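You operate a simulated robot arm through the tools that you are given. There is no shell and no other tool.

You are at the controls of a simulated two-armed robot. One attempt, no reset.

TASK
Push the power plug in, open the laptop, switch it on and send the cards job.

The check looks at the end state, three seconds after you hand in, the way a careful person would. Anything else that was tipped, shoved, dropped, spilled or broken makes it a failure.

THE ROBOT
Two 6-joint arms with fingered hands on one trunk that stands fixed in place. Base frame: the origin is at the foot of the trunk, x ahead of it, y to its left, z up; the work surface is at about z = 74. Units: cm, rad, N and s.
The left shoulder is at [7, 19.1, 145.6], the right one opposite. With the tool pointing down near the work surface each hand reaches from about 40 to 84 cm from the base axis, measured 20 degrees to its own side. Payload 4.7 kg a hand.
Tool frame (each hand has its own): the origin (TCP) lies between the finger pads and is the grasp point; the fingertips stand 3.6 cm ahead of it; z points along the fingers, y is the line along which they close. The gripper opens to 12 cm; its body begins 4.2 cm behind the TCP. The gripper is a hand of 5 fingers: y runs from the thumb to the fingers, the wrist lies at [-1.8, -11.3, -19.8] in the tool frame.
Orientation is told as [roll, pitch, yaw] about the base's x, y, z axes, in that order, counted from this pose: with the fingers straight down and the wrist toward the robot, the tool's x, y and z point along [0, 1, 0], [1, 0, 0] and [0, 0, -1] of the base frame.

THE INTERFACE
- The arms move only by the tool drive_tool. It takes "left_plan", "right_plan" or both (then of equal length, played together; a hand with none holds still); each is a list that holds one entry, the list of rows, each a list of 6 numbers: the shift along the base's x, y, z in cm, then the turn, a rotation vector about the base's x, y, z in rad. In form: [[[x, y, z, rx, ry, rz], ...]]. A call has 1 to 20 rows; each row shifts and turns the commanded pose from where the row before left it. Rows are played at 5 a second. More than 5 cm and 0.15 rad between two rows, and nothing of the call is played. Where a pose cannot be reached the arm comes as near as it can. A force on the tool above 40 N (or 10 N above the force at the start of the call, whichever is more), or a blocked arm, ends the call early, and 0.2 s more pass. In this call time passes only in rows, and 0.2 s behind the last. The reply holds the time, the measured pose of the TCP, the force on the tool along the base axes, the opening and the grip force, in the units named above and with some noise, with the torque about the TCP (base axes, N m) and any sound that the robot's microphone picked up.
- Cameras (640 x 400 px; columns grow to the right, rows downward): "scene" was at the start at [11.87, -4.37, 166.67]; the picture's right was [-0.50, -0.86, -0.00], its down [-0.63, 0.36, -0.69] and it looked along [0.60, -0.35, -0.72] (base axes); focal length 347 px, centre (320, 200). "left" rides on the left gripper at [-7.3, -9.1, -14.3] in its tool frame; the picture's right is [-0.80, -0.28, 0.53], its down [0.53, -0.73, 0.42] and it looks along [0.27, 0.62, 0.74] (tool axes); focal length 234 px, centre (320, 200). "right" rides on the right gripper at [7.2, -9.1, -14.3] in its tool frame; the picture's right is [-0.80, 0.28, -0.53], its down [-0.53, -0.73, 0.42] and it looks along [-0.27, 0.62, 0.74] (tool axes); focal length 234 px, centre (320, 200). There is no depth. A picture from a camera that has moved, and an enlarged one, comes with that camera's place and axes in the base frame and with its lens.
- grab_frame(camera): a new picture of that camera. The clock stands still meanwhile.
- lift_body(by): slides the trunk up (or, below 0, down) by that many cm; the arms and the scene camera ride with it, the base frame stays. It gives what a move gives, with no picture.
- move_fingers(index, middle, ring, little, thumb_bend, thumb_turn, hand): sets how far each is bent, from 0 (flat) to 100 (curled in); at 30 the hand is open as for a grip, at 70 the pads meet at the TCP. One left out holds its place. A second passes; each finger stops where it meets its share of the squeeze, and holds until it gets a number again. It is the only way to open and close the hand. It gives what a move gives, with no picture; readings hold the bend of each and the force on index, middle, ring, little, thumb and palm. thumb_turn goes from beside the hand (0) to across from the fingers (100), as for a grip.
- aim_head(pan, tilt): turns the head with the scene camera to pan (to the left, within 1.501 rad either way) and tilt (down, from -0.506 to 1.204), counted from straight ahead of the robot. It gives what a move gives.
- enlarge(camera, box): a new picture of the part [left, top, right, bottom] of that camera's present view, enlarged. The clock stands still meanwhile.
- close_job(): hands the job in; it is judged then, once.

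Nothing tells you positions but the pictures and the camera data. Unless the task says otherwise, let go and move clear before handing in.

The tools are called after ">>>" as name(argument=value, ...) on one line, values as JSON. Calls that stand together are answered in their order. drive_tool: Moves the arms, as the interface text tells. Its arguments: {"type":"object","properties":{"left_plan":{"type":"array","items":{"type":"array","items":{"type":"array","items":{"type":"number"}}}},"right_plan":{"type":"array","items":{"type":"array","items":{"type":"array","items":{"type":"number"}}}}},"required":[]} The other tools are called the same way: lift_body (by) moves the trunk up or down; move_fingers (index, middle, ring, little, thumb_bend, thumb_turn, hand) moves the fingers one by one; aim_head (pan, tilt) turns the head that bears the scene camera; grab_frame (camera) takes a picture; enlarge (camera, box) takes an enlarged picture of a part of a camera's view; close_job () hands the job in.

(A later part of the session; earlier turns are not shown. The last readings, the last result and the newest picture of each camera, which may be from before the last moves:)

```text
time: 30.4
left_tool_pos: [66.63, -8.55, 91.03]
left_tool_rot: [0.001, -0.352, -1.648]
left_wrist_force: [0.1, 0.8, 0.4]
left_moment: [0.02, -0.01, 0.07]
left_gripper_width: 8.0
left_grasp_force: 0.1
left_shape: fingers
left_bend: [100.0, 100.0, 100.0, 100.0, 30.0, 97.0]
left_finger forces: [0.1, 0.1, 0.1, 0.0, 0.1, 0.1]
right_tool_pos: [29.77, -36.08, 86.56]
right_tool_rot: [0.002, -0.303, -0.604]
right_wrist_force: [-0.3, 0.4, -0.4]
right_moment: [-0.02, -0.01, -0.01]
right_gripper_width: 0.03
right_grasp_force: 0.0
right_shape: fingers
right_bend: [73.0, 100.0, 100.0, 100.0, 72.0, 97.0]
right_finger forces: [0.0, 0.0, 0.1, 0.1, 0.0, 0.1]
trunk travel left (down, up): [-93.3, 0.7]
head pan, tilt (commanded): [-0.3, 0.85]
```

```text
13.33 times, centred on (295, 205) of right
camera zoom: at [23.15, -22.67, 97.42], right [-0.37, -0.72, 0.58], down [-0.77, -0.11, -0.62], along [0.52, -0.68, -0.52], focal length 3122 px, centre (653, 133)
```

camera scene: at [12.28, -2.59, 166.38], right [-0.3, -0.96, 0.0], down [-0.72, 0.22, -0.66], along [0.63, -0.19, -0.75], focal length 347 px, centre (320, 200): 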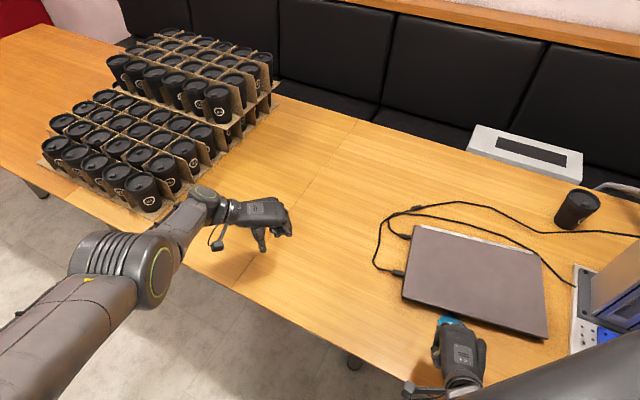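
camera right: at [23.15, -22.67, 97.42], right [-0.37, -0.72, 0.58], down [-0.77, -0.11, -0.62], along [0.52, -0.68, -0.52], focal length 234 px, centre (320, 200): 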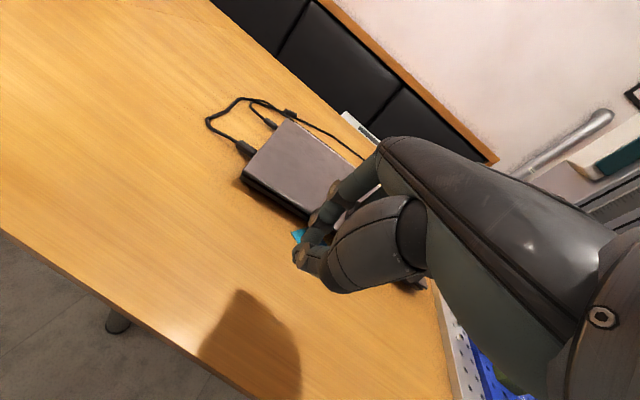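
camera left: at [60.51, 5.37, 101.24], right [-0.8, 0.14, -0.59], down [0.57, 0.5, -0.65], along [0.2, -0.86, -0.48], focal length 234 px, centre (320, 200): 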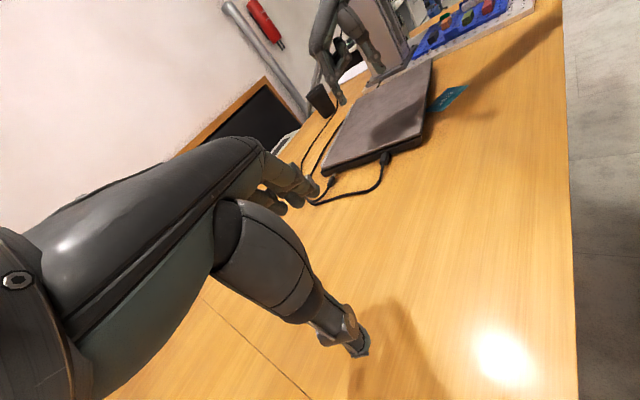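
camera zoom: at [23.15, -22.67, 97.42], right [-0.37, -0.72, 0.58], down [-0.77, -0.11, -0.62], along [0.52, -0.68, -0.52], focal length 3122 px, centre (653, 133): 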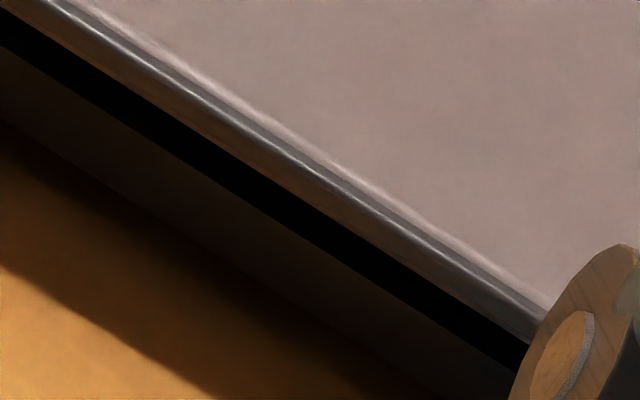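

The lid has a front lip with a dark groove beneath it where a fingertip can catch. I'll extend the right index finger and see how it points, using the left camera and the scene camera.

>>> move_fingers(hand="right", index=0, middle=100, ring=100, little=100, thumb_bend=60, thumb_turn=40)

>>> grab_frame(camera="left")

>>> grab_frame(camera="right")

>>> enlarge(camera="scene", box=[390, 240, 560, 400])

```text
time: 31.4
left_tool_pos: [66.73, -8.58, 91.07]
left_tool_rot: [0.001, -0.352, -1.65]
left_wrist_force: [-0.4, -0.4, 0.6]
left_moment: [-0.04, 0.0, 0.01]
left_gripper_width: 7.97
left_grasp_force: 0.0
left_shape: fingers
left_bend: [100.0, 100.0, 100.0, 100.0, 30.0, 97.0]
left_finger forces: [0.0, 0.0, 0.1, 0.0, 0.0, 0.0]
right_tool_pos: [29.82, -36.12, 86.45]
right_tool_rot: [0.002, -0.299, -0.605]
right_wrist_force: [-0.6, 0.2, -0.3]
right_moment: [-0.01, -0.02, 0.0]
right_gripper_width: 13.67
right_grasp_force: 0.0
right_shape: fingers
right_bend: [0.0, 100.0, 100.0, 100.0, 60.0, 41.0]
right_finger forces: [0.0, 0.0, 0.0, 0.0, 0.0, 0.0]
trunk travel left (down, up): [-93.3, 0.7]
head pan, tilt (commanded): [-0.3, 0.85]
```

```text
taken
camera left: at [60.51, 5.35, 101.25], right [-0.8, 0.14, -0.59], down [0.57, 0.5, -0.65], along [0.2, -0.85, -0.48], focal length 234 px, centre (320, 200)
```

left: 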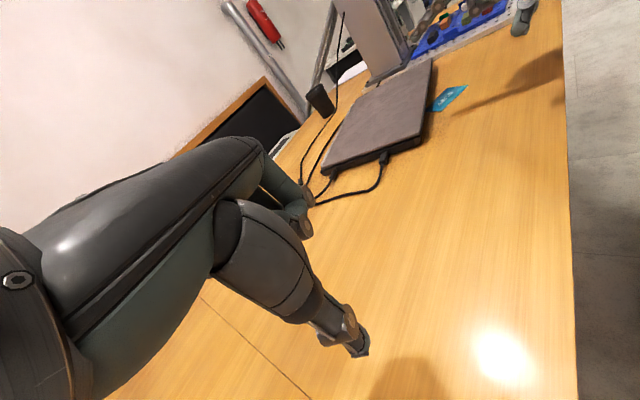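

```text
taken
camera right: at [23.26, -22.69, 97.39], right [-0.36, -0.73, 0.58], down [-0.77, -0.11, -0.62], along [0.52, -0.68, -0.52], focal length 234 px, centre (320, 200)
```

right: 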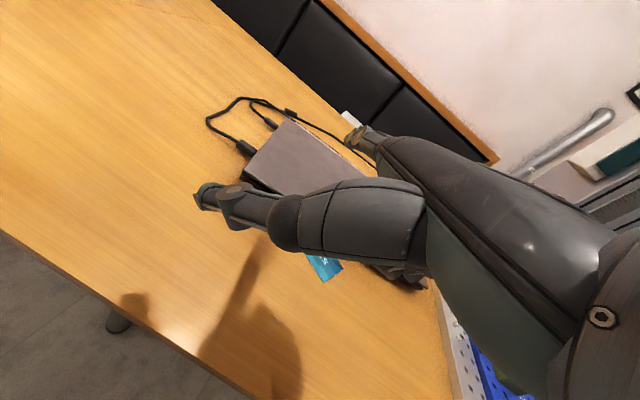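

```text
2.50 times, centred on (475, 320) of scene
camera zoom: at [12.4, -2.61, 166.36], right [-0.3, -0.96, 0.0], down [-0.72, 0.22, -0.66], along [0.63, -0.19, -0.75], focal length 869 px, centre (-68, -100)
```

zoom: 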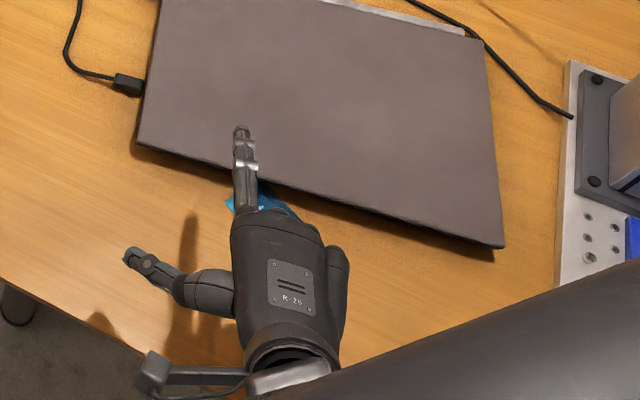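

The extended index finger points straight ahead and the thumb swings out to the side. I'll tilt the hand so the index points forward and about 35° down, to come at the lip near the left part of the front edge, clear of the card.

>>> drive_tool(right_plan=[[[0, 0, 0, 0.0852, 0.1235, 0], [0, 0, 0, 0.0852, 0.1235, 0], [0, 0, 0, 0.0852, 0.1235, 0], [0, 0, 0, 0.0852, 0.1235, 0], [0, 0, 0, 0.0852, 0.1235, 0], [0, 0, 0, 0.0852, 0.1235, 0]]])

>>> enlarge(camera="scene", box=[390, 240, 560, 400])

>>> grab_frame(camera="right")

>>> enlarge(camera="left", box=[400, 20, 560, 140])

```text
time: 32.8
left_tool_pos: [66.9, -8.73, 90.9]
left_tool_rot: [-0.003, -0.351, -1.648]
left_wrist_force: [0.4, 0.0, -0.1]
left_moment: [0.02, 0.03, -0.03]
left_gripper_width: 7.99
left_grasp_force: 0.0
left_shape: fingers
left_bend: [100.0, 100.0, 100.0, 100.0, 30.0, 97.0]
left_finger forces: [0.0, 0.0, 0.0, 0.0, 0.0, 0.1]
right_tool_pos: [29.97, -36.25, 86.26]
right_tool_rot: [0.0, 0.604, -0.604]
right_wrist_force: [0.5, -0.9, -0.4]
right_moment: [0.02, 0.04, -0.02]
right_gripper_width: 13.65
right_grasp_force: 0.1
right_shape: fingers
right_bend: [0.0, 100.0, 100.0, 100.0, 60.0, 41.0]
right_finger forces: [0.1, 0.0, 0.0, 0.1, 0.1, 0.0]
trunk travel left (down, up): [-93.3, 0.7]
head pan, tilt (commanded): [-0.3, 0.85]
```

```text
2.50 times, centred on (475, 320) of scene
camera zoom: at [12.56, -2.75, 166.35], right [-0.3, -0.96, 0.0], down [-0.72, 0.22, -0.66], along [0.63, -0.19, -0.75], focal length 869 px, centre (-68, -100)
```

zoom: 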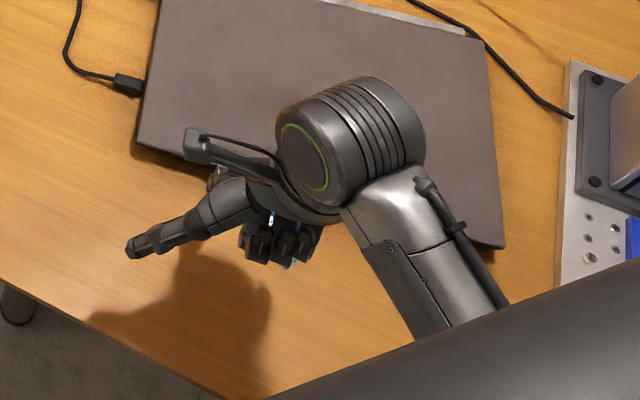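

```text
taken
camera right: at [34.59, -30.47, 103.19], right [-0.02, -0.96, 0.27], down [-1.0, 0.04, 0.07], along [-0.08, -0.27, -0.96], focal length 234 px, centre (320, 200)
```

right: 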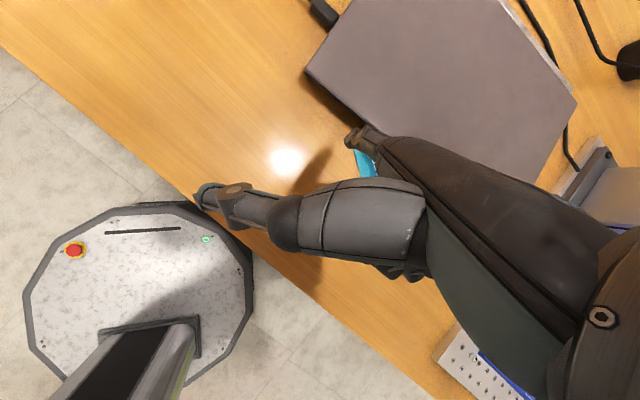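

```text
3.33 times, centred on (480, 80) of left
camera zoom: at [60.61, 5.27, 101.19], right [-0.8, 0.14, -0.59], down [0.57, 0.5, -0.65], along [0.2, -0.85, -0.48], focal length 781 px, centre (-213, 600)
```

zoom: 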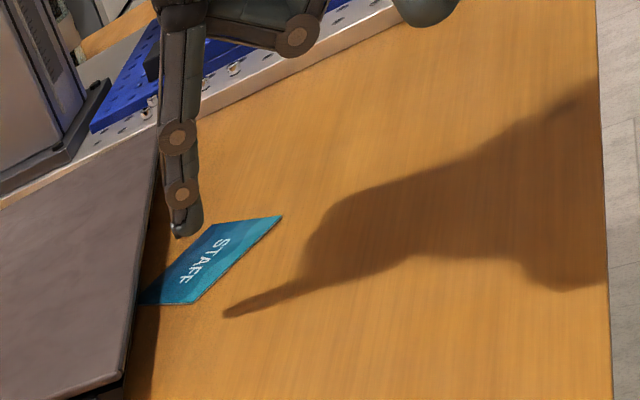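

The finger is pointing 51° below horizontal, its tip at about (38.8, -41.2, 79.4). I'll flatten it to about 37°, shift slightly left away from the card, and lower it in front of the lip, still ~3 cm short.

>>> drive_tool(right_plan=[[[0.5, 0.74, 0, -0.071, -0.103, 0], [0.5, 0.74, 0, -0.071, -0.103, 0], [0, 0, -2.5, 0, 0, 0], [0, 0, -2.5, 0, 0, 0]]])

>>> enlarge(camera="left", box=[380, 60, 480, 150])

>>> enlarge(camera="right", box=[240, 60, 440, 200])

>>> enlarge(camera="scene", box=[390, 240, 560, 400])

```text
time: 33.8
left_tool_pos: [66.81, -8.69, 91.0]
left_tool_rot: [0.001, -0.35, -1.648]
left_wrist_force: [0.7, 0.5, 0.4]
left_moment: [0.01, -0.02, 0.0]
left_gripper_width: 8.03
left_grasp_force: 0.1
left_shape: fingers
left_bend: [100.0, 100.0, 100.0, 100.0, 30.0, 97.0]
left_finger forces: [0.0, 0.1, 0.0, 0.0, 0.0, 0.1]
right_tool_pos: [30.8, -34.68, 81.29]
right_tool_rot: [-0.001, 0.348, -0.604]
right_wrist_force: [-0.3, -1.3, 0.7]
right_moment: [-0.06, -0.02, -0.01]
right_gripper_width: 13.67
right_grasp_force: 0.1
right_shape: fingers
right_bend: [0.0, 100.0, 100.0, 100.0, 60.0, 41.0]
right_finger forces: [0.1, 0.0, 0.0, 0.0, 0.0, 0.0]
trunk travel left (down, up): [-93.3, 0.7]
head pan, tilt (commanded): [-0.3, 0.85]
```

```text
4.44 times, centred on (430, 105) of left
camera zoom: at [60.53, 5.33, 101.25], right [-0.8, 0.14, -0.59], down [0.57, 0.5, -0.65], along [0.2, -0.85, -0.48], focal length 1041 px, centre (-169, 622)
```

zoom: 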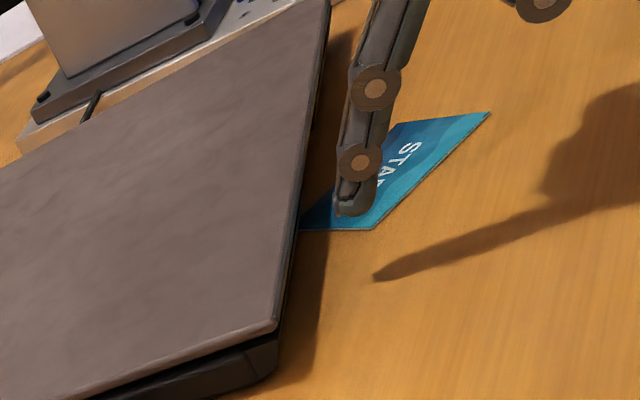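

```text
2.86 times, centred on (340, 130) of right
camera zoom: at [32.0, -26.52, 97.81], right [-0.09, -0.91, 0.4], down [-0.99, 0.04, -0.15], along [0.12, -0.41, -0.91], focal length 669 px, centre (263, 400)
```

zoom: 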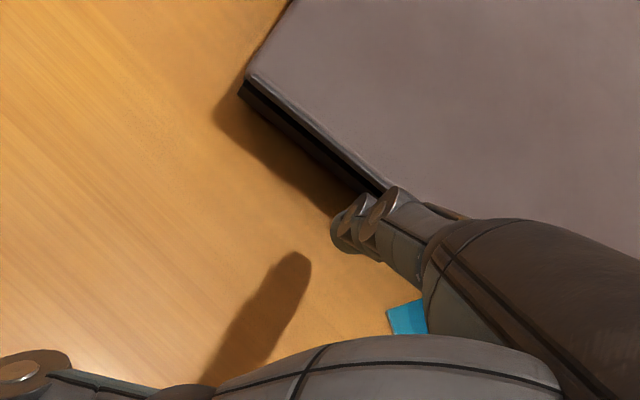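

```text
2.50 times, centred on (475, 320) of scene
camera zoom: at [12.42, -2.64, 166.37], right [-0.3, -0.96, 0.0], down [-0.72, 0.22, -0.66], along [0.63, -0.19, -0.75], focal length 869 px, centre (-68, -100)
```

zoom: 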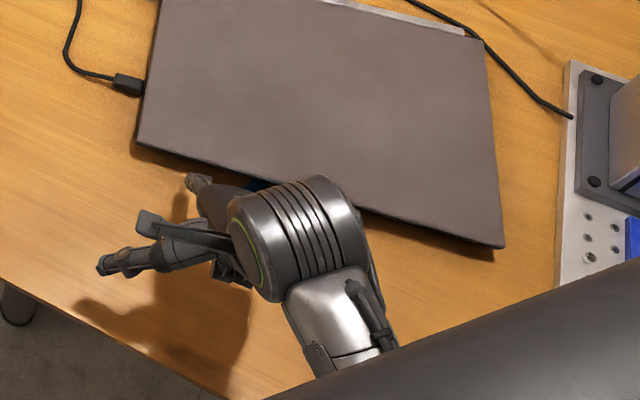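

The tip is at (40.8, -40.4, 77.1), as predicted, about 3.8 cm in front of the edge. The thumb seems to hang low, so I'll fold it in before going lower.

>>> move_fingers(hand="right", thumb_bend=0, thumb_turn=0)

>>> grab_frame(camera="right")

>>> enlarge(camera="scene", box=[390, 240, 560, 400])

>>> enlarge(camera="left", box=[380, 20, 560, 150])

```text
time: 34.8
left_tool_pos: [66.68, -8.66, 91.01]
left_tool_rot: [-0.003, -0.351, -1.648]
left_wrist_force: [0.0, -0.5, -0.4]
left_moment: [0.0, 0.03, 0.03]
left_gripper_width: 8.03
left_grasp_force: 0.1
left_shape: fingers
left_bend: [100.0, 100.0, 100.0, 100.0, 30.0, 97.0]
left_finger forces: [0.0, 0.0, 0.0, 0.0, 0.1, 0.0]
right_tool_pos: [30.96, -34.65, 81.31]
right_tool_rot: [-0.001, 0.351, -0.605]
right_wrist_force: [-0.2, 0.5, -0.6]
right_moment: [0.0, -0.01, 0.01]
right_gripper_width: 20.32
right_grasp_force: 0.2
right_shape: fingers
right_bend: [0.0, 100.0, 100.0, 100.0, 0.0, 0.0]
right_finger forces: [0.1, 0.0, 0.0, 0.1, 0.0, 0.1]
trunk travel left (down, up): [-93.3, 0.7]
head pan, tilt (commanded): [-0.3, 0.85]
```

```text
taken
camera right: at [32.01, -26.51, 97.83], right [-0.09, -0.91, 0.4], down [-0.99, 0.04, -0.15], along [0.12, -0.41, -0.91], focal length 234 px, centre (320, 200)
```

right: 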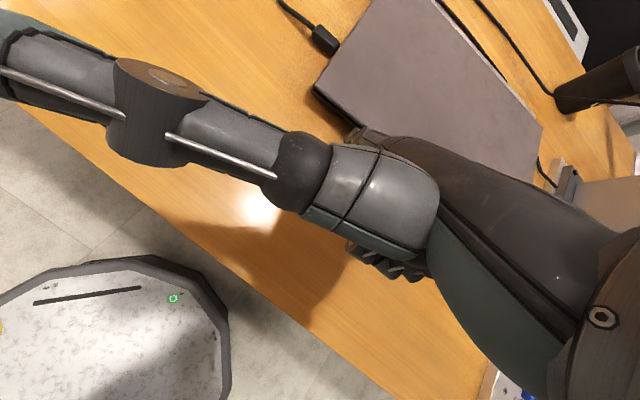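

```text
2.50 times, centred on (475, 320) of scene
camera zoom: at [12.42, -2.65, 166.36], right [-0.3, -0.96, 0.0], down [-0.72, 0.22, -0.66], along [0.63, -0.19, -0.75], focal length 869 px, centre (-68, -100)
```

zoom: 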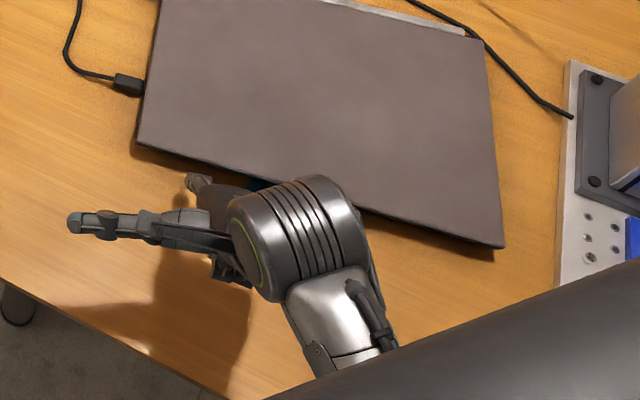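

```text
3.08 times, centred on (470, 85) of left
camera zoom: at [60.52, 5.33, 101.24], right [-0.8, 0.14, -0.59], down [0.57, 0.5, -0.65], along [0.2, -0.85, -0.48], focal length 720 px, centre (-142, 554)
```

zoom: 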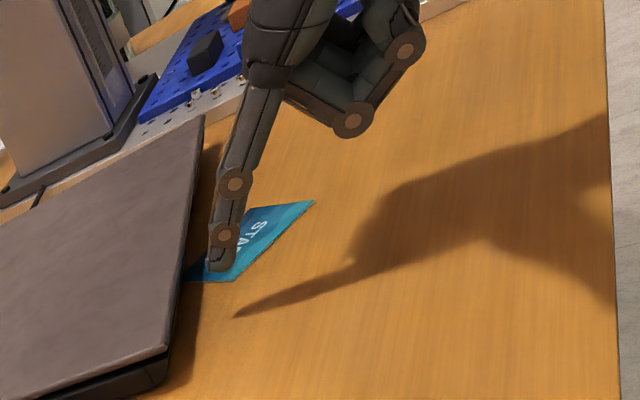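

Curled fingers clear the table by 3 cm more than the index tip. The flat thumb blocks my hand camera, so I'll tuck it into the palm instead.

>>> move_fingers(hand="right", thumb_bend=100, thumb_turn=98)

>>> grab_frame(camera="right")

>>> enlarge(camera="left", box=[380, 20, 560, 150])

```text
time: 35.8
left_tool_pos: [66.8, -8.64, 91.06]
left_tool_rot: [-0.001, -0.351, -1.648]
left_wrist_force: [0.0, -1.0, 1.0]
left_moment: [-0.02, 0.04, -0.02]
left_gripper_width: 8.02
left_grasp_force: 0.1
left_shape: fingers
left_bend: [100.0, 100.0, 100.0, 100.0, 30.0, 97.0]
left_finger forces: [0.0, 0.0, 0.0, 0.0, 0.0, 0.1]
right_tool_pos: [30.99, -34.73, 81.25]
right_tool_rot: [0.0, 0.351, -0.604]
right_wrist_force: [-0.4, 0.5, -1.4]
right_moment: [0.01, 0.04, 0.02]
right_gripper_width: 5.76
right_grasp_force: 0.0
right_shape: fingers
right_bend: [0.0, 100.0, 100.0, 100.0, 100.0, 100.0]
right_finger forces: [0.1, 0.0, 0.0, 0.0, 0.0, 0.1]
trunk travel left (down, up): [-93.3, 0.7]
head pan, tilt (commanded): [-0.3, 0.85]
```

```text
taken
camera right: at [32.0, -26.51, 97.83], right [-0.09, -0.91, 0.4], down [-0.99, 0.04, -0.15], along [0.12, -0.41, -0.91], focal length 234 px, centre (320, 200)
```

right: 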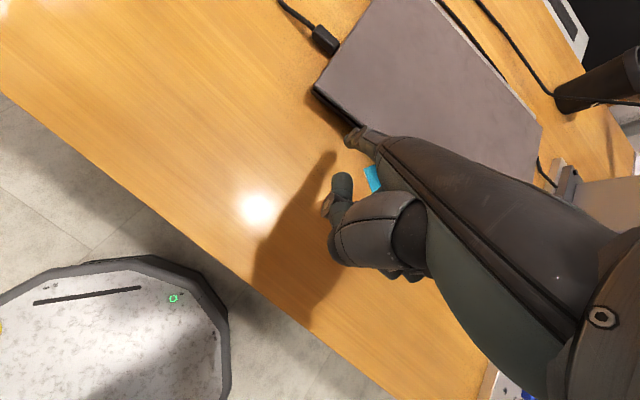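

```text
3.08 times, centred on (470, 85) of left
camera zoom: at [60.52, 5.34, 101.25], right [-0.8, 0.14, -0.59], down [0.57, 0.5, -0.65], along [0.2, -0.85, -0.48], focal length 720 px, centre (-142, 554)
```

zoom: 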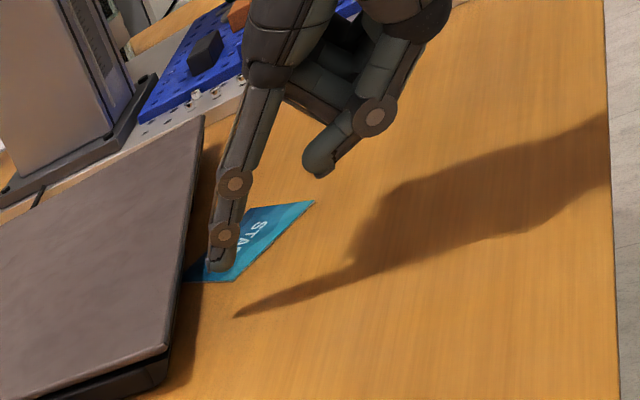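

Everything else on the hand is 3 cm higher than the index tip. Lowering the tip to just above the table and moving it toward the lip.

>>> drive_tool(right_plan=[[[0, 0, -1.1, 0, 0, 0], [0, 0, -1.1, 0, 0, 0], [0.823, -0.568, 0, 0, 0, 0], [0.823, -0.568, 0, 0, 0, 0]]])

>>> enlarge(camera="left", box=[400, 80, 460, 140])

>>> enlarge(camera="right", box=[310, 70, 390, 150])

```text
time: 36.8
left_tool_pos: [66.78, -8.69, 90.92]
left_tool_rot: [0.0, -0.35, -1.648]
left_wrist_force: [-0.4, 0.8, -0.4]
left_moment: [0.0, 0.0, 0.02]
left_gripper_width: 8.02
left_grasp_force: 0.1
left_shape: fingers
left_bend: [100.0, 100.0, 100.0, 100.0, 30.0, 97.0]
left_finger forces: [0.0, 0.0, 0.1, 0.1, 0.0, 0.0]
right_tool_pos: [32.57, -35.93, 79.21]
right_tool_rot: [0.001, 0.352, -0.604]
right_wrist_force: [-0.5, 0.1, -0.2]
right_moment: [0.0, 0.02, 0.0]
right_gripper_width: 5.73
right_grasp_force: 0.1
right_shape: fingers
right_bend: [0.0, 100.0, 100.0, 100.0, 100.0, 100.0]
right_finger forces: [0.0, 0.1, 0.0, 0.1, 0.0, 0.1]
trunk travel left (down, up): [-93.3, 0.7]
head pan, tilt (commanded): [-0.3, 0.85]
```

```text
6.67 times, centred on (430, 110) of left
camera zoom: at [60.55, 5.31, 101.23], right [-0.8, 0.14, -0.59], down [0.57, 0.5, -0.65], along [0.2, -0.85, -0.48], focal length 1561 px, centre (-413, 800)
```

zoom: 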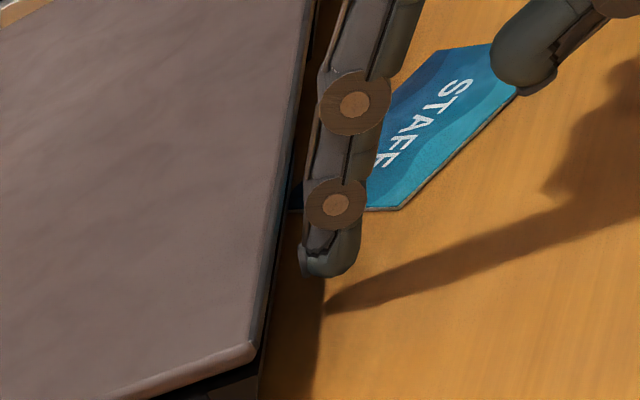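

```text
5.00 times, centred on (350, 110) of right
camera zoom: at [33.62, -27.69, 95.62], right [-0.09, -0.91, 0.4], down [-0.99, 0.04, -0.15], along [0.12, -0.41, -0.91], focal length 1171 px, centre (170, 650)
```

zoom: 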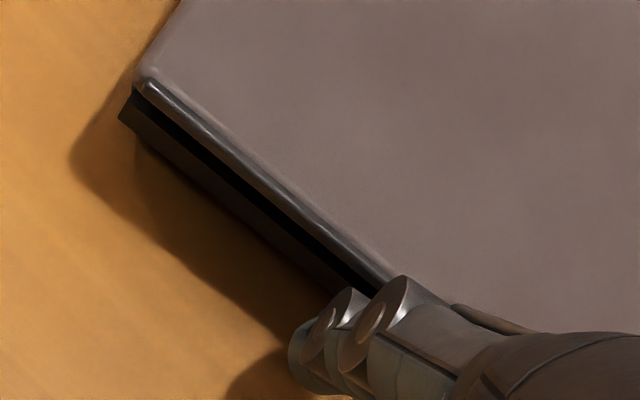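

The fingertip is about 1.5 cm from the lip at the right height. Advancing gently.

>>> drive_tool(right_plan=[[[0.494, -0.341, 0, 0, 0, 0], [0.247, -0.17, 0, 0, 0, 0]]])

>>> drive_tool(right_plan=[[[0.247, -0.17, 0, 0, 0, 0]]])

>>> enlarge(camera="left", box=[400, 80, 460, 140])

>>> enlarge(camera="right", box=[310, 70, 390, 150])

```text
time: 37.4
left_tool_pos: [66.76, -8.63, 90.98]
left_tool_rot: [0.0, -0.35, -1.648]
left_wrist_force: [0.3, -0.2, 0.9]
left_moment: [0.03, -0.04, 0.0]
left_gripper_width: 8.01
left_grasp_force: 0.1
left_shape: fingers
left_bend: [100.0, 100.0, 100.0, 100.0, 30.0, 97.0]
left_finger forces: [0.0, 0.0, 0.0, 0.0, 0.0, 0.1]
right_tool_pos: [33.2, -36.26, 79.17]
right_tool_rot: [-0.001, 0.351, -0.604]
right_wrist_force: [0.7, 2.3, -0.5]
right_moment: [0.08, 0.08, 0.04]
right_gripper_width: 5.63
right_grasp_force: 1.3
right_shape: fingers
right_bend: [0.0, 100.0, 100.0, 100.0, 100.0, 100.0]
right_finger forces: [1.1, 0.1, 0.1, 0.1, 0.0, 0.1]
trunk travel left (down, up): [-93.3, 0.7]
head pan, tilt (commanded): [-0.3, 0.85]
```

```text
time: 37.8
left_tool_pos: [66.71, -8.69, 91.07]
left_tool_rot: [-0.002, -0.353, -1.649]
left_wrist_force: [1.0, -0.8, 0.8]
left_moment: [0.05, 0.01, 0.02]
left_gripper_width: 8.02
left_grasp_force: 0.0
left_shape: fingers
left_bend: [100.0, 100.0, 100.0, 100.0, 30.0, 97.0]
left_finger forces: [0.1, 0.1, 0.0, 0.0, 0.0, 0.0]
right_tool_pos: [33.44, -36.48, 78.99]
right_tool_rot: [0.001, 0.351, -0.605]
right_wrist_force: [-3.2, 2.3, -0.7]
right_moment: [0.08, 0.17, 0.02]
right_gripper_width: 5.5
right_grasp_force: 2.0
right_shape: fingers
right_bend: [1.0, 100.0, 100.0, 100.0, 100.0, 100.0]
right_finger forces: [3.6, 0.0, 0.0, 0.0, 0.0, 0.1]
trunk travel left (down, up): [-93.3, 0.7]
head pan, tilt (commanded): [-0.3, 0.85]
```

```text
6.67 times, centred on (430, 110) of left
camera zoom: at [60.5, 5.35, 101.25], right [-0.8, 0.14, -0.59], down [0.57, 0.5, -0.65], along [0.2, -0.85, -0.48], focal length 1561 px, centre (-413, 800)
```

zoom: 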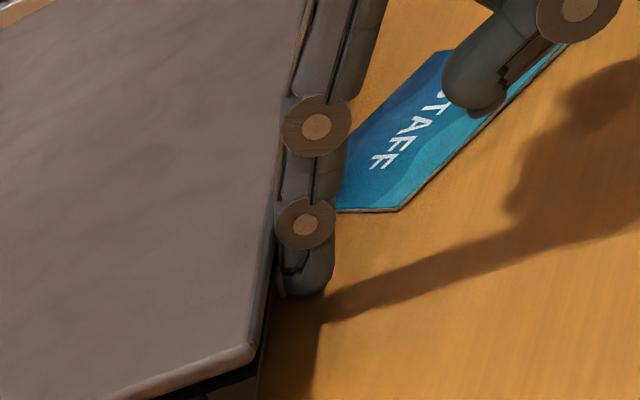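

```text
5.00 times, centred on (350, 110) of right
camera zoom: at [34.62, -28.32, 95.62], right [-0.09, -0.91, 0.4], down [-0.99, 0.04, -0.15], along [0.12, -0.41, -0.91], focal length 1171 px, centre (170, 650)
```

zoom: 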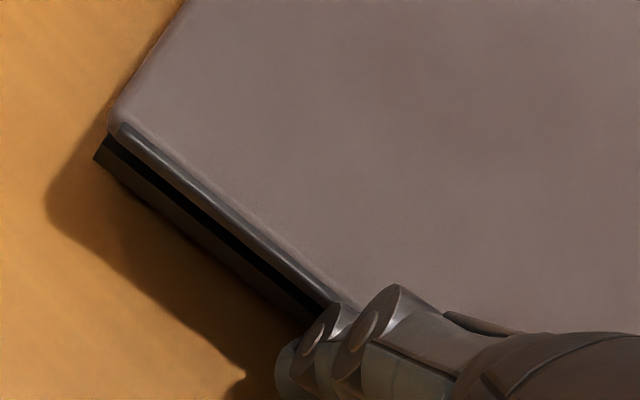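

Contact with the lip (about 4 N). Now lifting in small steps and checking whether the lid rises.

>>> drive_tool(right_plan=[[[0.08, -0.057, 0.35, 0, 0, 0], [0.08, -0.057, 0.35, 0, 0, 0]]])

>>> enlarge(camera="left", box=[400, 80, 460, 140])

>>> enlarge(camera="right", box=[310, 70, 390, 150])

```text
time: 38.4
left_tool_pos: [66.64, -8.68, 91.11]
left_tool_rot: [-0.001, -0.35, -1.646]
left_wrist_force: [-0.3, 0.3, 0.5]
left_moment: [-0.01, -0.05, -0.03]
left_gripper_width: 8.03
left_grasp_force: 0.2
left_shape: fingers
left_bend: [100.0, 100.0, 100.0, 100.0, 30.0, 97.0]
left_finger forces: [0.0, 0.0, 0.1, 0.1, 0.1, 0.1]
right_tool_pos: [33.64, -36.51, 79.72]
right_tool_rot: [0.0, 0.352, -0.605]
right_wrist_force: [-3.4, 3.0, -3.4]
right_moment: [0.29, 0.4, 0.13]
right_gripper_width: 5.29
right_grasp_force: 2.3
right_shape: fingers
right_bend: [3.0, 100.0, 100.0, 100.0, 100.0, 100.0]
right_finger forces: [5.7, 0.1, 0.0, 0.1, 0.0, 0.0]
trunk travel left (down, up): [-93.3, 0.7]
head pan, tilt (commanded): [-0.3, 0.85]
```

```text
6.67 times, centred on (430, 110) of left
camera zoom: at [60.5, 5.35, 101.26], right [-0.8, 0.14, -0.59], down [0.57, 0.5, -0.65], along [0.2, -0.85, -0.48], focal length 1561 px, centre (-413, 800)
```

zoom: 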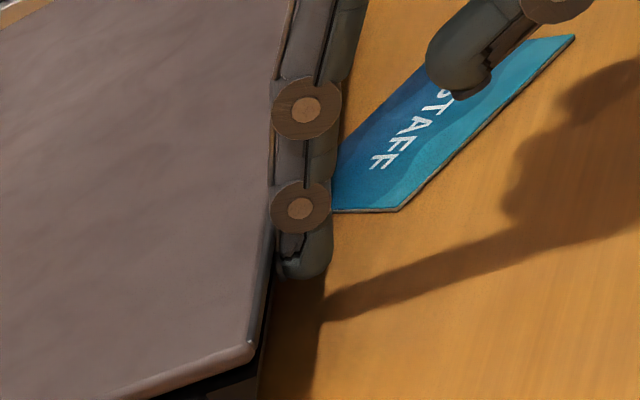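

```text
5.00 times, centred on (350, 110) of right
camera zoom: at [34.78, -28.44, 96.32], right [-0.09, -0.91, 0.4], down [-0.99, 0.04, -0.15], along [0.12, -0.41, -0.91], focal length 1171 px, centre (170, 650)
```

zoom: 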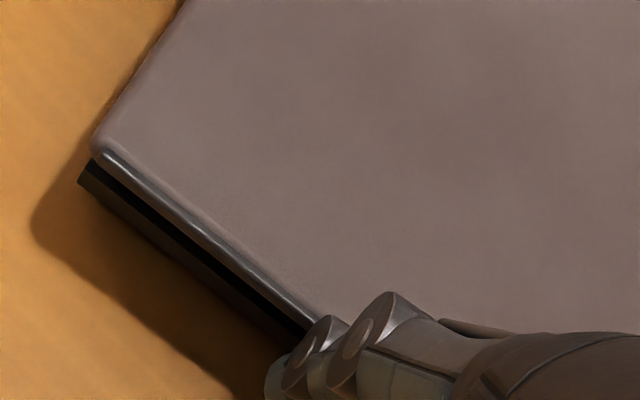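

The finger now carries about 3.5 N of the lid's weight. Continuing to lift.

>>> drive_tool(right_plan=[[[0.04, -0.028, 0.35, 0, 0, 0], [0.04, -0.028, 0.35, 0, 0, 0]]])

>>> enlarge(camera="left", box=[400, 80, 460, 140])

>>> enlarge(camera="right", box=[310, 70, 390, 150])

```text
time: 39.0
left_tool_pos: [66.68, -8.6, 90.95]
left_tool_rot: [-0.001, -0.352, -1.648]
left_wrist_force: [0.0, -1.3, -0.1]
left_moment: [0.0, 0.02, -0.01]
left_gripper_width: 8.0
left_grasp_force: 0.1
left_shape: fingers
left_bend: [100.0, 100.0, 100.0, 100.0, 30.0, 97.0]
left_finger forces: [0.1, 0.1, 0.1, 0.0, 0.1, 0.0]
right_tool_pos: [33.73, -36.6, 80.53]
right_tool_rot: [0.001, 0.348, -0.603]
right_wrist_force: [-3.8, 3.1, -3.0]
right_moment: [0.23, 0.39, 0.07]
right_gripper_width: 5.23
right_grasp_force: 3.4
right_shape: fingers
right_bend: [3.0, 100.0, 100.0, 100.0, 100.0, 100.0]
right_finger forces: [6.2, 0.1, 0.0, 0.0, 0.1, 0.1]
trunk travel left (down, up): [-93.3, 0.7]
head pan, tilt (commanded): [-0.3, 0.85]
```

```text
6.67 times, centred on (430, 110) of left
camera zoom: at [60.48, 5.36, 101.27], right [-0.8, 0.14, -0.59], down [0.57, 0.5, -0.65], along [0.2, -0.85, -0.48], focal length 1561 px, centre (-413, 800)
```

zoom: 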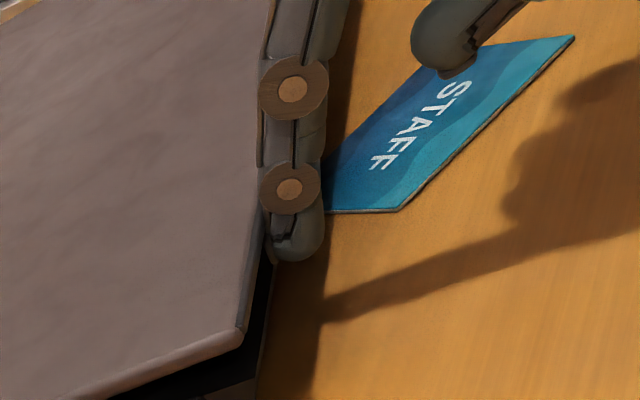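

```text
5.00 times, centred on (350, 110) of right
camera zoom: at [34.86, -28.49, 97.08], right [-0.09, -0.91, 0.4], down [-0.99, 0.04, -0.15], along [0.12, -0.41, -0.91], focal length 1171 px, centre (170, 650)
```

zoom: 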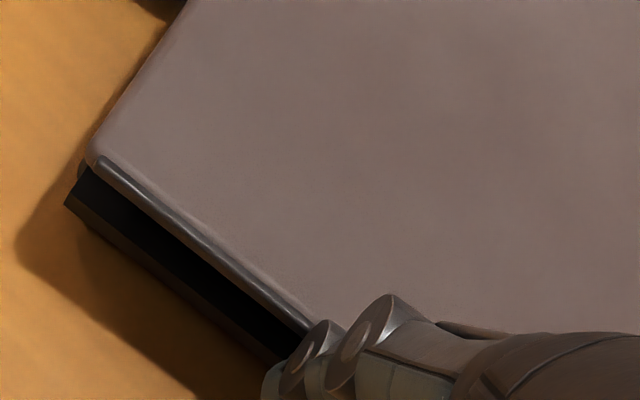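

The lid is rising. I'll keep lifting along its arc with a slight forward bias so the finger stays under the lip.

>>> drive_tool(right_plan=[[[0.07, -0.045, 0.5, 0, 0, 0], [0.07, -0.045, 0.5, 0, 0, 0], [0.08, -0.057, 0.5, 0, 0, 0], [0.08, -0.057, 0.5, 0, 0, 0], [0.1, -0.068, 0.5, 0, 0, 0], [0.1, -0.068, 0.5, 0, 0, 0]]])

>>> enlarge(camera="left", box=[360, 40, 480, 150])

>>> enlarge(camera="right", box=[270, 50, 410, 170])

```text
time: 40.4
left_tool_pos: [66.75, -8.71, 90.94]
left_tool_rot: [-0.002, -0.353, -1.647]
left_wrist_force: [0.3, 0.2, 0.3]
left_moment: [0.0, 0.01, -0.01]
left_gripper_width: 8.01
left_grasp_force: 0.0
left_shape: fingers
left_bend: [100.0, 100.0, 100.0, 100.0, 30.0, 97.0]
left_finger forces: [0.0, 0.0, 0.1, 0.0, 0.0, 0.0]
right_tool_pos: [34.27, -36.96, 83.58]
right_tool_rot: [-0.001, 0.349, -0.605]
right_wrist_force: [-4.6, 5.3, -2.8]
right_moment: [0.27, 0.37, 0.27]
right_gripper_width: 5.16
right_grasp_force: 3.9
right_shape: fingers
right_bend: [3.0, 100.0, 100.0, 100.0, 100.0, 100.0]
right_finger forces: [7.8, 0.0, 0.1, 0.0, 0.0, 0.1]
trunk travel left (down, up): [-93.3, 0.7]
head pan, tilt (commanded): [-0.3, 0.85]
```

```text
3.64 times, centred on (420, 95) of left
camera zoom: at [60.5, 5.38, 101.26], right [-0.8, 0.14, -0.59], down [0.57, 0.5, -0.65], along [0.2, -0.85, -0.48], focal length 852 px, centre (-44, 582)
```

zoom: 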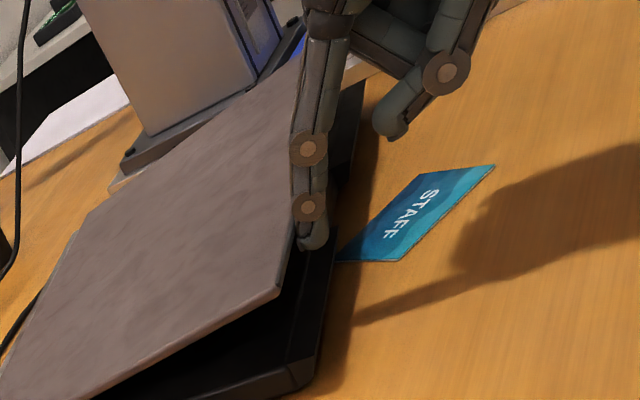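

```text
3.33 times, centred on (340, 110) of right
camera zoom: at [35.37, -28.83, 100.06], right [-0.09, -0.91, 0.4], down [-0.99, 0.04, -0.15], along [0.12, -0.41, -0.91], focal length 781 px, centre (253, 500)
```

zoom: 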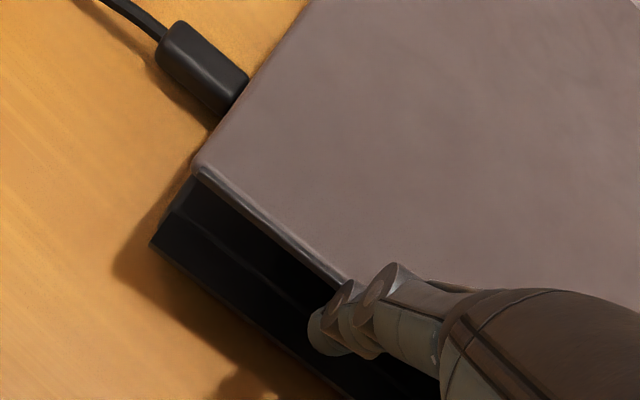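

The lid is now well open at the front with the finger beneath it. Continuing along the arc.

>>> drive_tool(right_plan=[[[0.06, -0.04, 0.6, 0, 0, 0], [0.08, -0.055, 0.6, 0, 0, 0], [0.1, -0.07, 0.6, 0, 0, 0], [0.11, -0.076, 0.6, 0, 0, 0], [0.12, -0.083, 0.6, 0, 0, 0], [0.14, -0.097, 0.6, 0, 0, 0], [0.15, -0.104, 0.6, 0, 0, 0], [0.16, -0.11, 0.6, 0, 0, 0]]])

>>> enlarge(camera="left", box=[320, 20, 500, 150])

>>> enlarge(camera="right", box=[230, 30, 430, 180])

```text
time: 42.2
left_tool_pos: [66.74, -8.7, 90.98]
left_tool_rot: [-0.001, -0.353, -1.647]
left_wrist_force: [0.2, -0.3, -1.0]
left_moment: [-0.02, 0.02, 0.02]
left_gripper_width: 8.0
left_grasp_force: 0.1
left_shape: fingers
left_bend: [100.0, 100.0, 100.0, 100.0, 30.0, 97.0]
left_finger forces: [0.1, 0.0, 0.1, 0.1, 0.0, 0.0]
right_tool_pos: [35.15, -37.58, 88.33]
right_tool_rot: [0.0, 0.351, -0.605]
right_wrist_force: [-4.3, 4.3, -1.8]
right_moment: [0.24, 0.31, 0.23]
right_gripper_width: 5.16
right_grasp_force: 3.2
right_shape: fingers
right_bend: [3.0, 100.0, 100.0, 100.0, 100.0, 100.0]
right_finger forces: [6.8, 0.0, 0.0, 0.0, 0.1, 0.1]
trunk travel left (down, up): [-93.3, 0.7]
head pan, tilt (commanded): [-0.3, 0.85]
```

```text
3.08 times, centred on (410, 85) of left
camera zoom: at [60.49, 5.36, 101.26], right [-0.8, 0.14, -0.59], down [0.57, 0.5, -0.65], along [0.2, -0.85, -0.48], focal length 720 px, centre (43, 554)
```

zoom: 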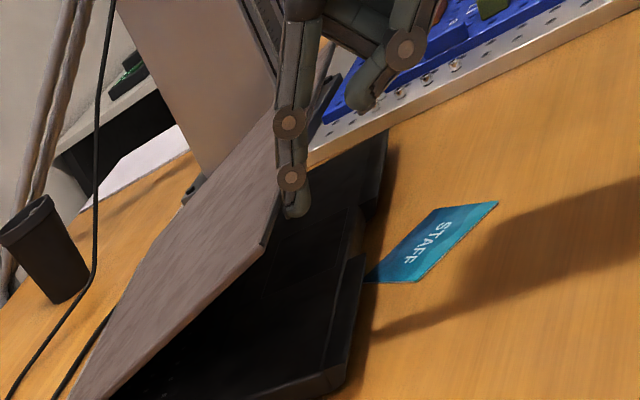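

```text
2.67 times, centred on (330, 105) of right
camera zoom: at [36.25, -29.46, 104.83], right [-0.09, -0.91, 0.4], down [-0.99, 0.04, -0.15], along [0.12, -0.41, -0.91], focal length 624 px, centre (293, 453)
```

zoom: 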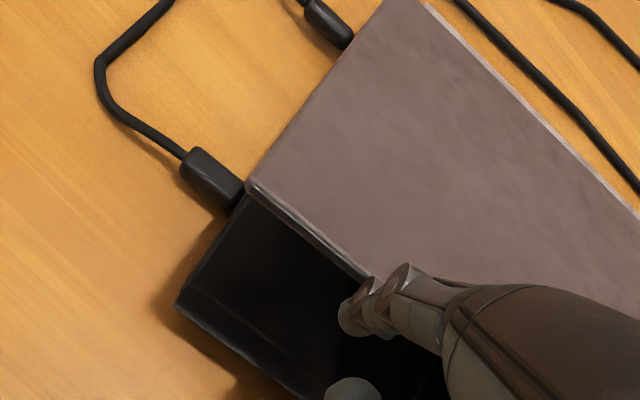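

The lid is about 20° open, with contact near the fingertip. I'll slide the finger a bit further forward under it to get a more secure purchase, watching the horizontal force.

>>> drive_tool(right_plan=[[[0.25, -0.17, 0.1, 0, 0, 0], [0.25, -0.17, 0.1, 0, 0, 0], [0.25, -0.17, 0.1, 0, 0, 0]]])

>>> enlarge(camera="left", box=[320, 20, 500, 150])

>>> enlarge(camera="right", box=[230, 30, 430, 180])

```text
time: 43.0
left_tool_pos: [66.75, -8.56, 90.93]
left_tool_rot: [0.001, -0.352, -1.647]
left_wrist_force: [-1.0, 0.1, 0.2]
left_moment: [0.01, -0.03, 0.03]
left_gripper_width: 8.05
left_grasp_force: 0.1
left_shape: fingers
left_bend: [100.0, 100.0, 100.0, 100.0, 30.0, 97.0]
left_finger forces: [0.1, 0.0, 0.0, 0.0, 0.0, 0.1]
right_tool_pos: [35.93, -38.12, 88.66]
right_tool_rot: [0.0, 0.35, -0.603]
right_wrist_force: [-5.5, 5.9, 0.7]
right_moment: [0.2, 0.15, 0.34]
right_gripper_width: 5.15
right_grasp_force: 3.8
right_shape: fingers
right_bend: [4.0, 100.0, 100.0, 100.0, 100.0, 100.0]
right_finger forces: [7.9, 0.1, 0.0, 0.0, 0.1, 0.1]
trunk travel left (down, up): [-93.3, 0.7]
head pan, tilt (commanded): [-0.3, 0.85]
```

```text
3.08 times, centred on (410, 85) of left
camera zoom: at [60.47, 5.41, 101.28], right [-0.79, 0.14, -0.59], down [0.57, 0.5, -0.65], along [0.2, -0.85, -0.48], focal length 720 px, centre (43, 554)
```

zoom: 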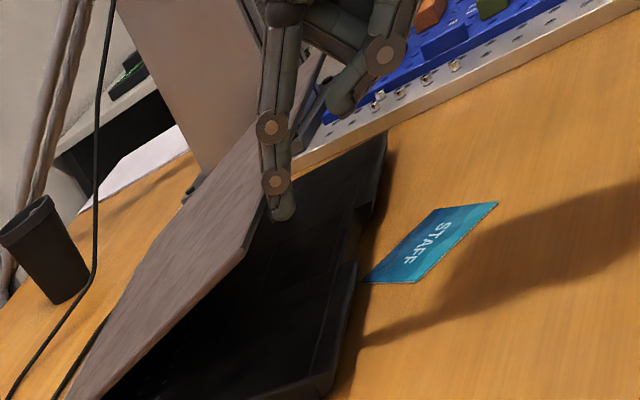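

```text
2.67 times, centred on (330, 105) of right
camera zoom: at [37.02, -29.91, 105.17], right [-0.09, -0.91, 0.4], down [-0.99, 0.04, -0.15], along [0.12, -0.41, -0.91], focal length 624 px, centre (293, 453)
```

zoom: 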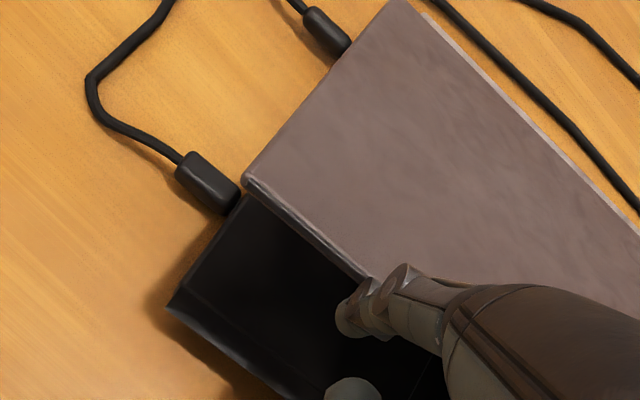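

The horizontal push has grown to 8 N. Checking in the scene camera whether the laptop base is sliding.

>>> enlarge(camera="scene", box=[390, 200, 560, 360])

>>> enlarge(camera="scene", box=[395, 220, 425, 245])

```text
2.50 times, centred on (475, 280) of scene
camera zoom: at [12.33, -2.53, 166.37], right [-0.3, -0.96, 0.0], down [-0.72, 0.22, -0.66], along [0.63, -0.2, -0.75], focal length 869 px, centre (-68, 0)
```

zoom: 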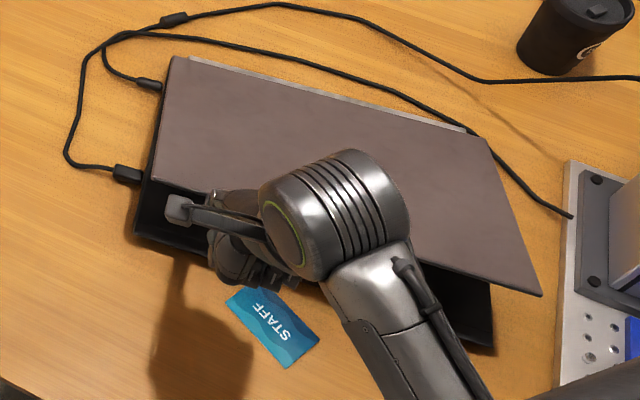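

```text
16.00 times, centred on (410, 232) of scene
camera zoom: at [12.33, -2.53, 166.37], right [-0.3, -0.96, 0.0], down [-0.72, 0.22, -0.66], along [0.63, -0.2, -0.75], focal length 5559 px, centre (-1120, -320)
```

zoom: 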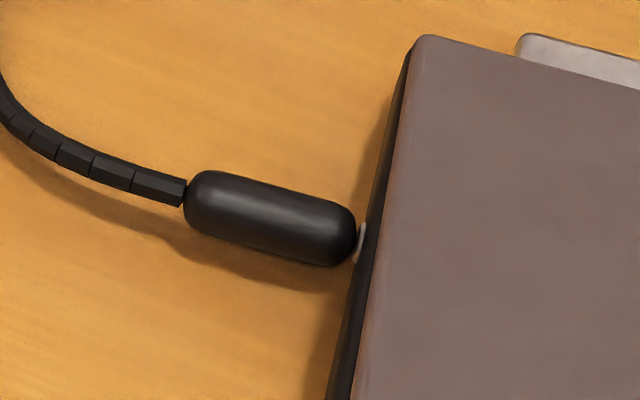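

The laptop base has slid back nearly 1 cm, because my finger presses on the lip horizontally instead of from below. I'll back off, check that the lid stays up, and then reach underneath to lift vertically.

>>> drive_tool(right_plan=[[[-0.41, 0.284, -0.3, 0, 0, 0], [-0.41, 0.284, -0.7, 0, 0, 0], [0, 0, -1, 0, 0, 0]]])

>>> enlarge(camera="left", box=[320, 20, 500, 150])

```text
time: 43.8
left_tool_pos: [66.76, -8.67, 90.89]
left_tool_rot: [0.0, -0.35, -1.647]
left_wrist_force: [0.0, -0.5, -0.7]
left_moment: [-0.01, 0.01, 0.01]
left_gripper_width: 8.0
left_grasp_force: 0.1
left_shape: fingers
left_bend: [100.0, 100.0, 100.0, 100.0, 30.0, 97.0]
left_finger forces: [0.1, 0.0, 0.0, 0.1, 0.0, 0.0]
right_tool_pos: [35.23, -37.57, 86.47]
right_tool_rot: [0.002, 0.349, -0.604]
right_wrist_force: [0.8, 0.4, 0.4]
right_moment: [-0.01, -0.02, 0.0]
right_gripper_width: 5.72
right_grasp_force: 0.1
right_shape: fingers
right_bend: [0.0, 100.0, 100.0, 100.0, 100.0, 100.0]
right_finger forces: [0.0, 0.0, 0.0, 0.0, 0.1, 0.0]
trunk travel left (down, up): [-93.3, 0.7]
head pan, tilt (commanded): [-0.3, 0.85]
```

```text
3.08 times, centred on (410, 85) of left
camera zoom: at [60.54, 5.33, 101.24], right [-0.8, 0.14, -0.59], down [0.57, 0.5, -0.65], along [0.2, -0.85, -0.48], focal length 720 px, centre (43, 554)
```

zoom: 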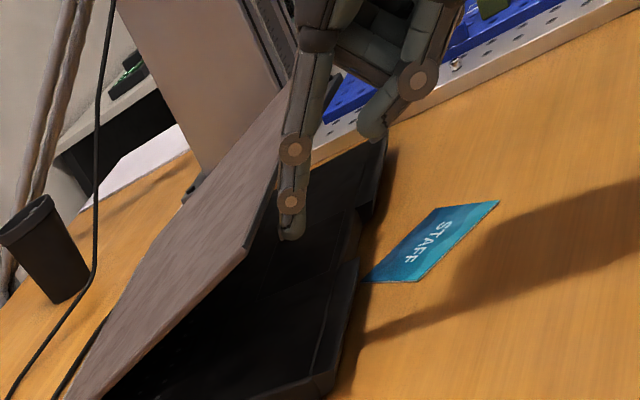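

The lid stays where it is, so the hinge holds it. I'll flatten the finger, lower it a little, and slide it about 3.5 cm in under the lid before lifting vertically.

>>> drive_tool(right_plan=[[[0, 0, -1.9, -0.071, -0.103, 0], [0, 0, -1.9, -0.071, -0.103, 0], [0.741, -0.511, 0, 0, 0, 0], [0.741, -0.511, 0, 0, 0, 0]]])

>>> enlarge(camera="left", box=[320, 20, 500, 150])

>>> enlarge(camera="right", box=[230, 30, 430, 180])

```text
time: 44.8
left_tool_pos: [66.62, -8.6, 90.93]
left_tool_rot: [-0.001, -0.351, -1.646]
left_wrist_force: [-0.2, 0.5, 0.2]
left_moment: [0.01, -0.01, -0.03]
left_gripper_width: 8.01
left_grasp_force: 0.1
left_shape: fingers
left_bend: [100.0, 100.0, 100.0, 100.0, 30.0, 97.0]
left_finger forces: [0.0, 0.1, 0.1, 0.0, 0.0, 0.1]
right_tool_pos: [36.52, -38.43, 82.83]
right_tool_rot: [-0.001, 0.102, -0.605]
right_wrist_force: [-1.5, 1.6, -4.4]
right_moment: [0.12, 0.29, 0.05]
right_gripper_width: 5.53
right_grasp_force: 1.9
right_shape: fingers
right_bend: [1.0, 100.0, 100.0, 100.0, 100.0, 100.0]
right_finger forces: [3.9, 0.1, 0.1, 0.1, 0.0, 0.0]
trunk travel left (down, up): [-93.3, 0.7]
head pan, tilt (commanded): [-0.3, 0.85]
```

```text
3.08 times, centred on (410, 85) of left
camera zoom: at [60.5, 5.34, 101.25], right [-0.8, 0.14, -0.59], down [0.57, 0.5, -0.65], along [0.2, -0.85, -0.48], focal length 720 px, centre (43, 554)
```

zoom: 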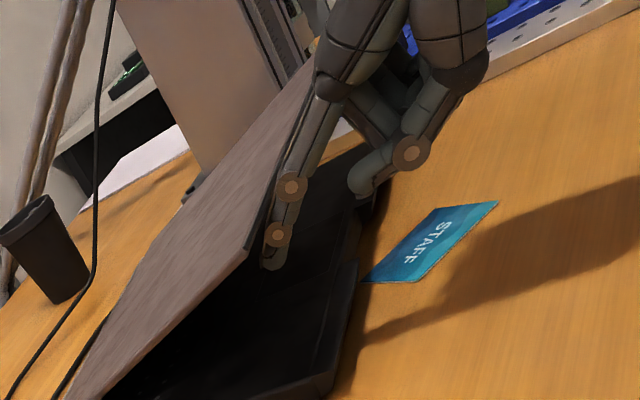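

```text
2.67 times, centred on (330, 105) of right
camera zoom: at [34.38, -28.15, 97.84], right [-0.18, -0.85, 0.49], down [-0.94, 0.0, -0.35], along [0.3, -0.53, -0.8], focal length 624 px, centre (293, 453)
```

zoom: 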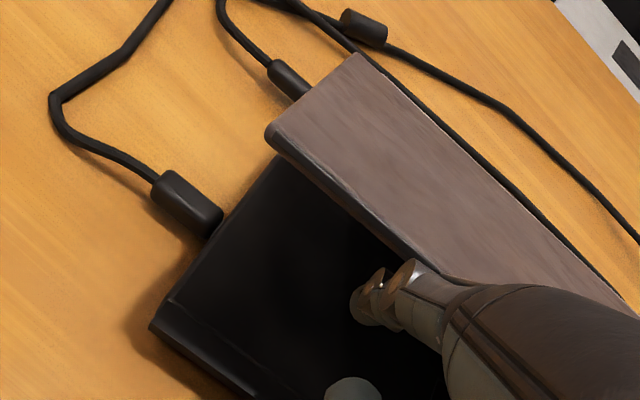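

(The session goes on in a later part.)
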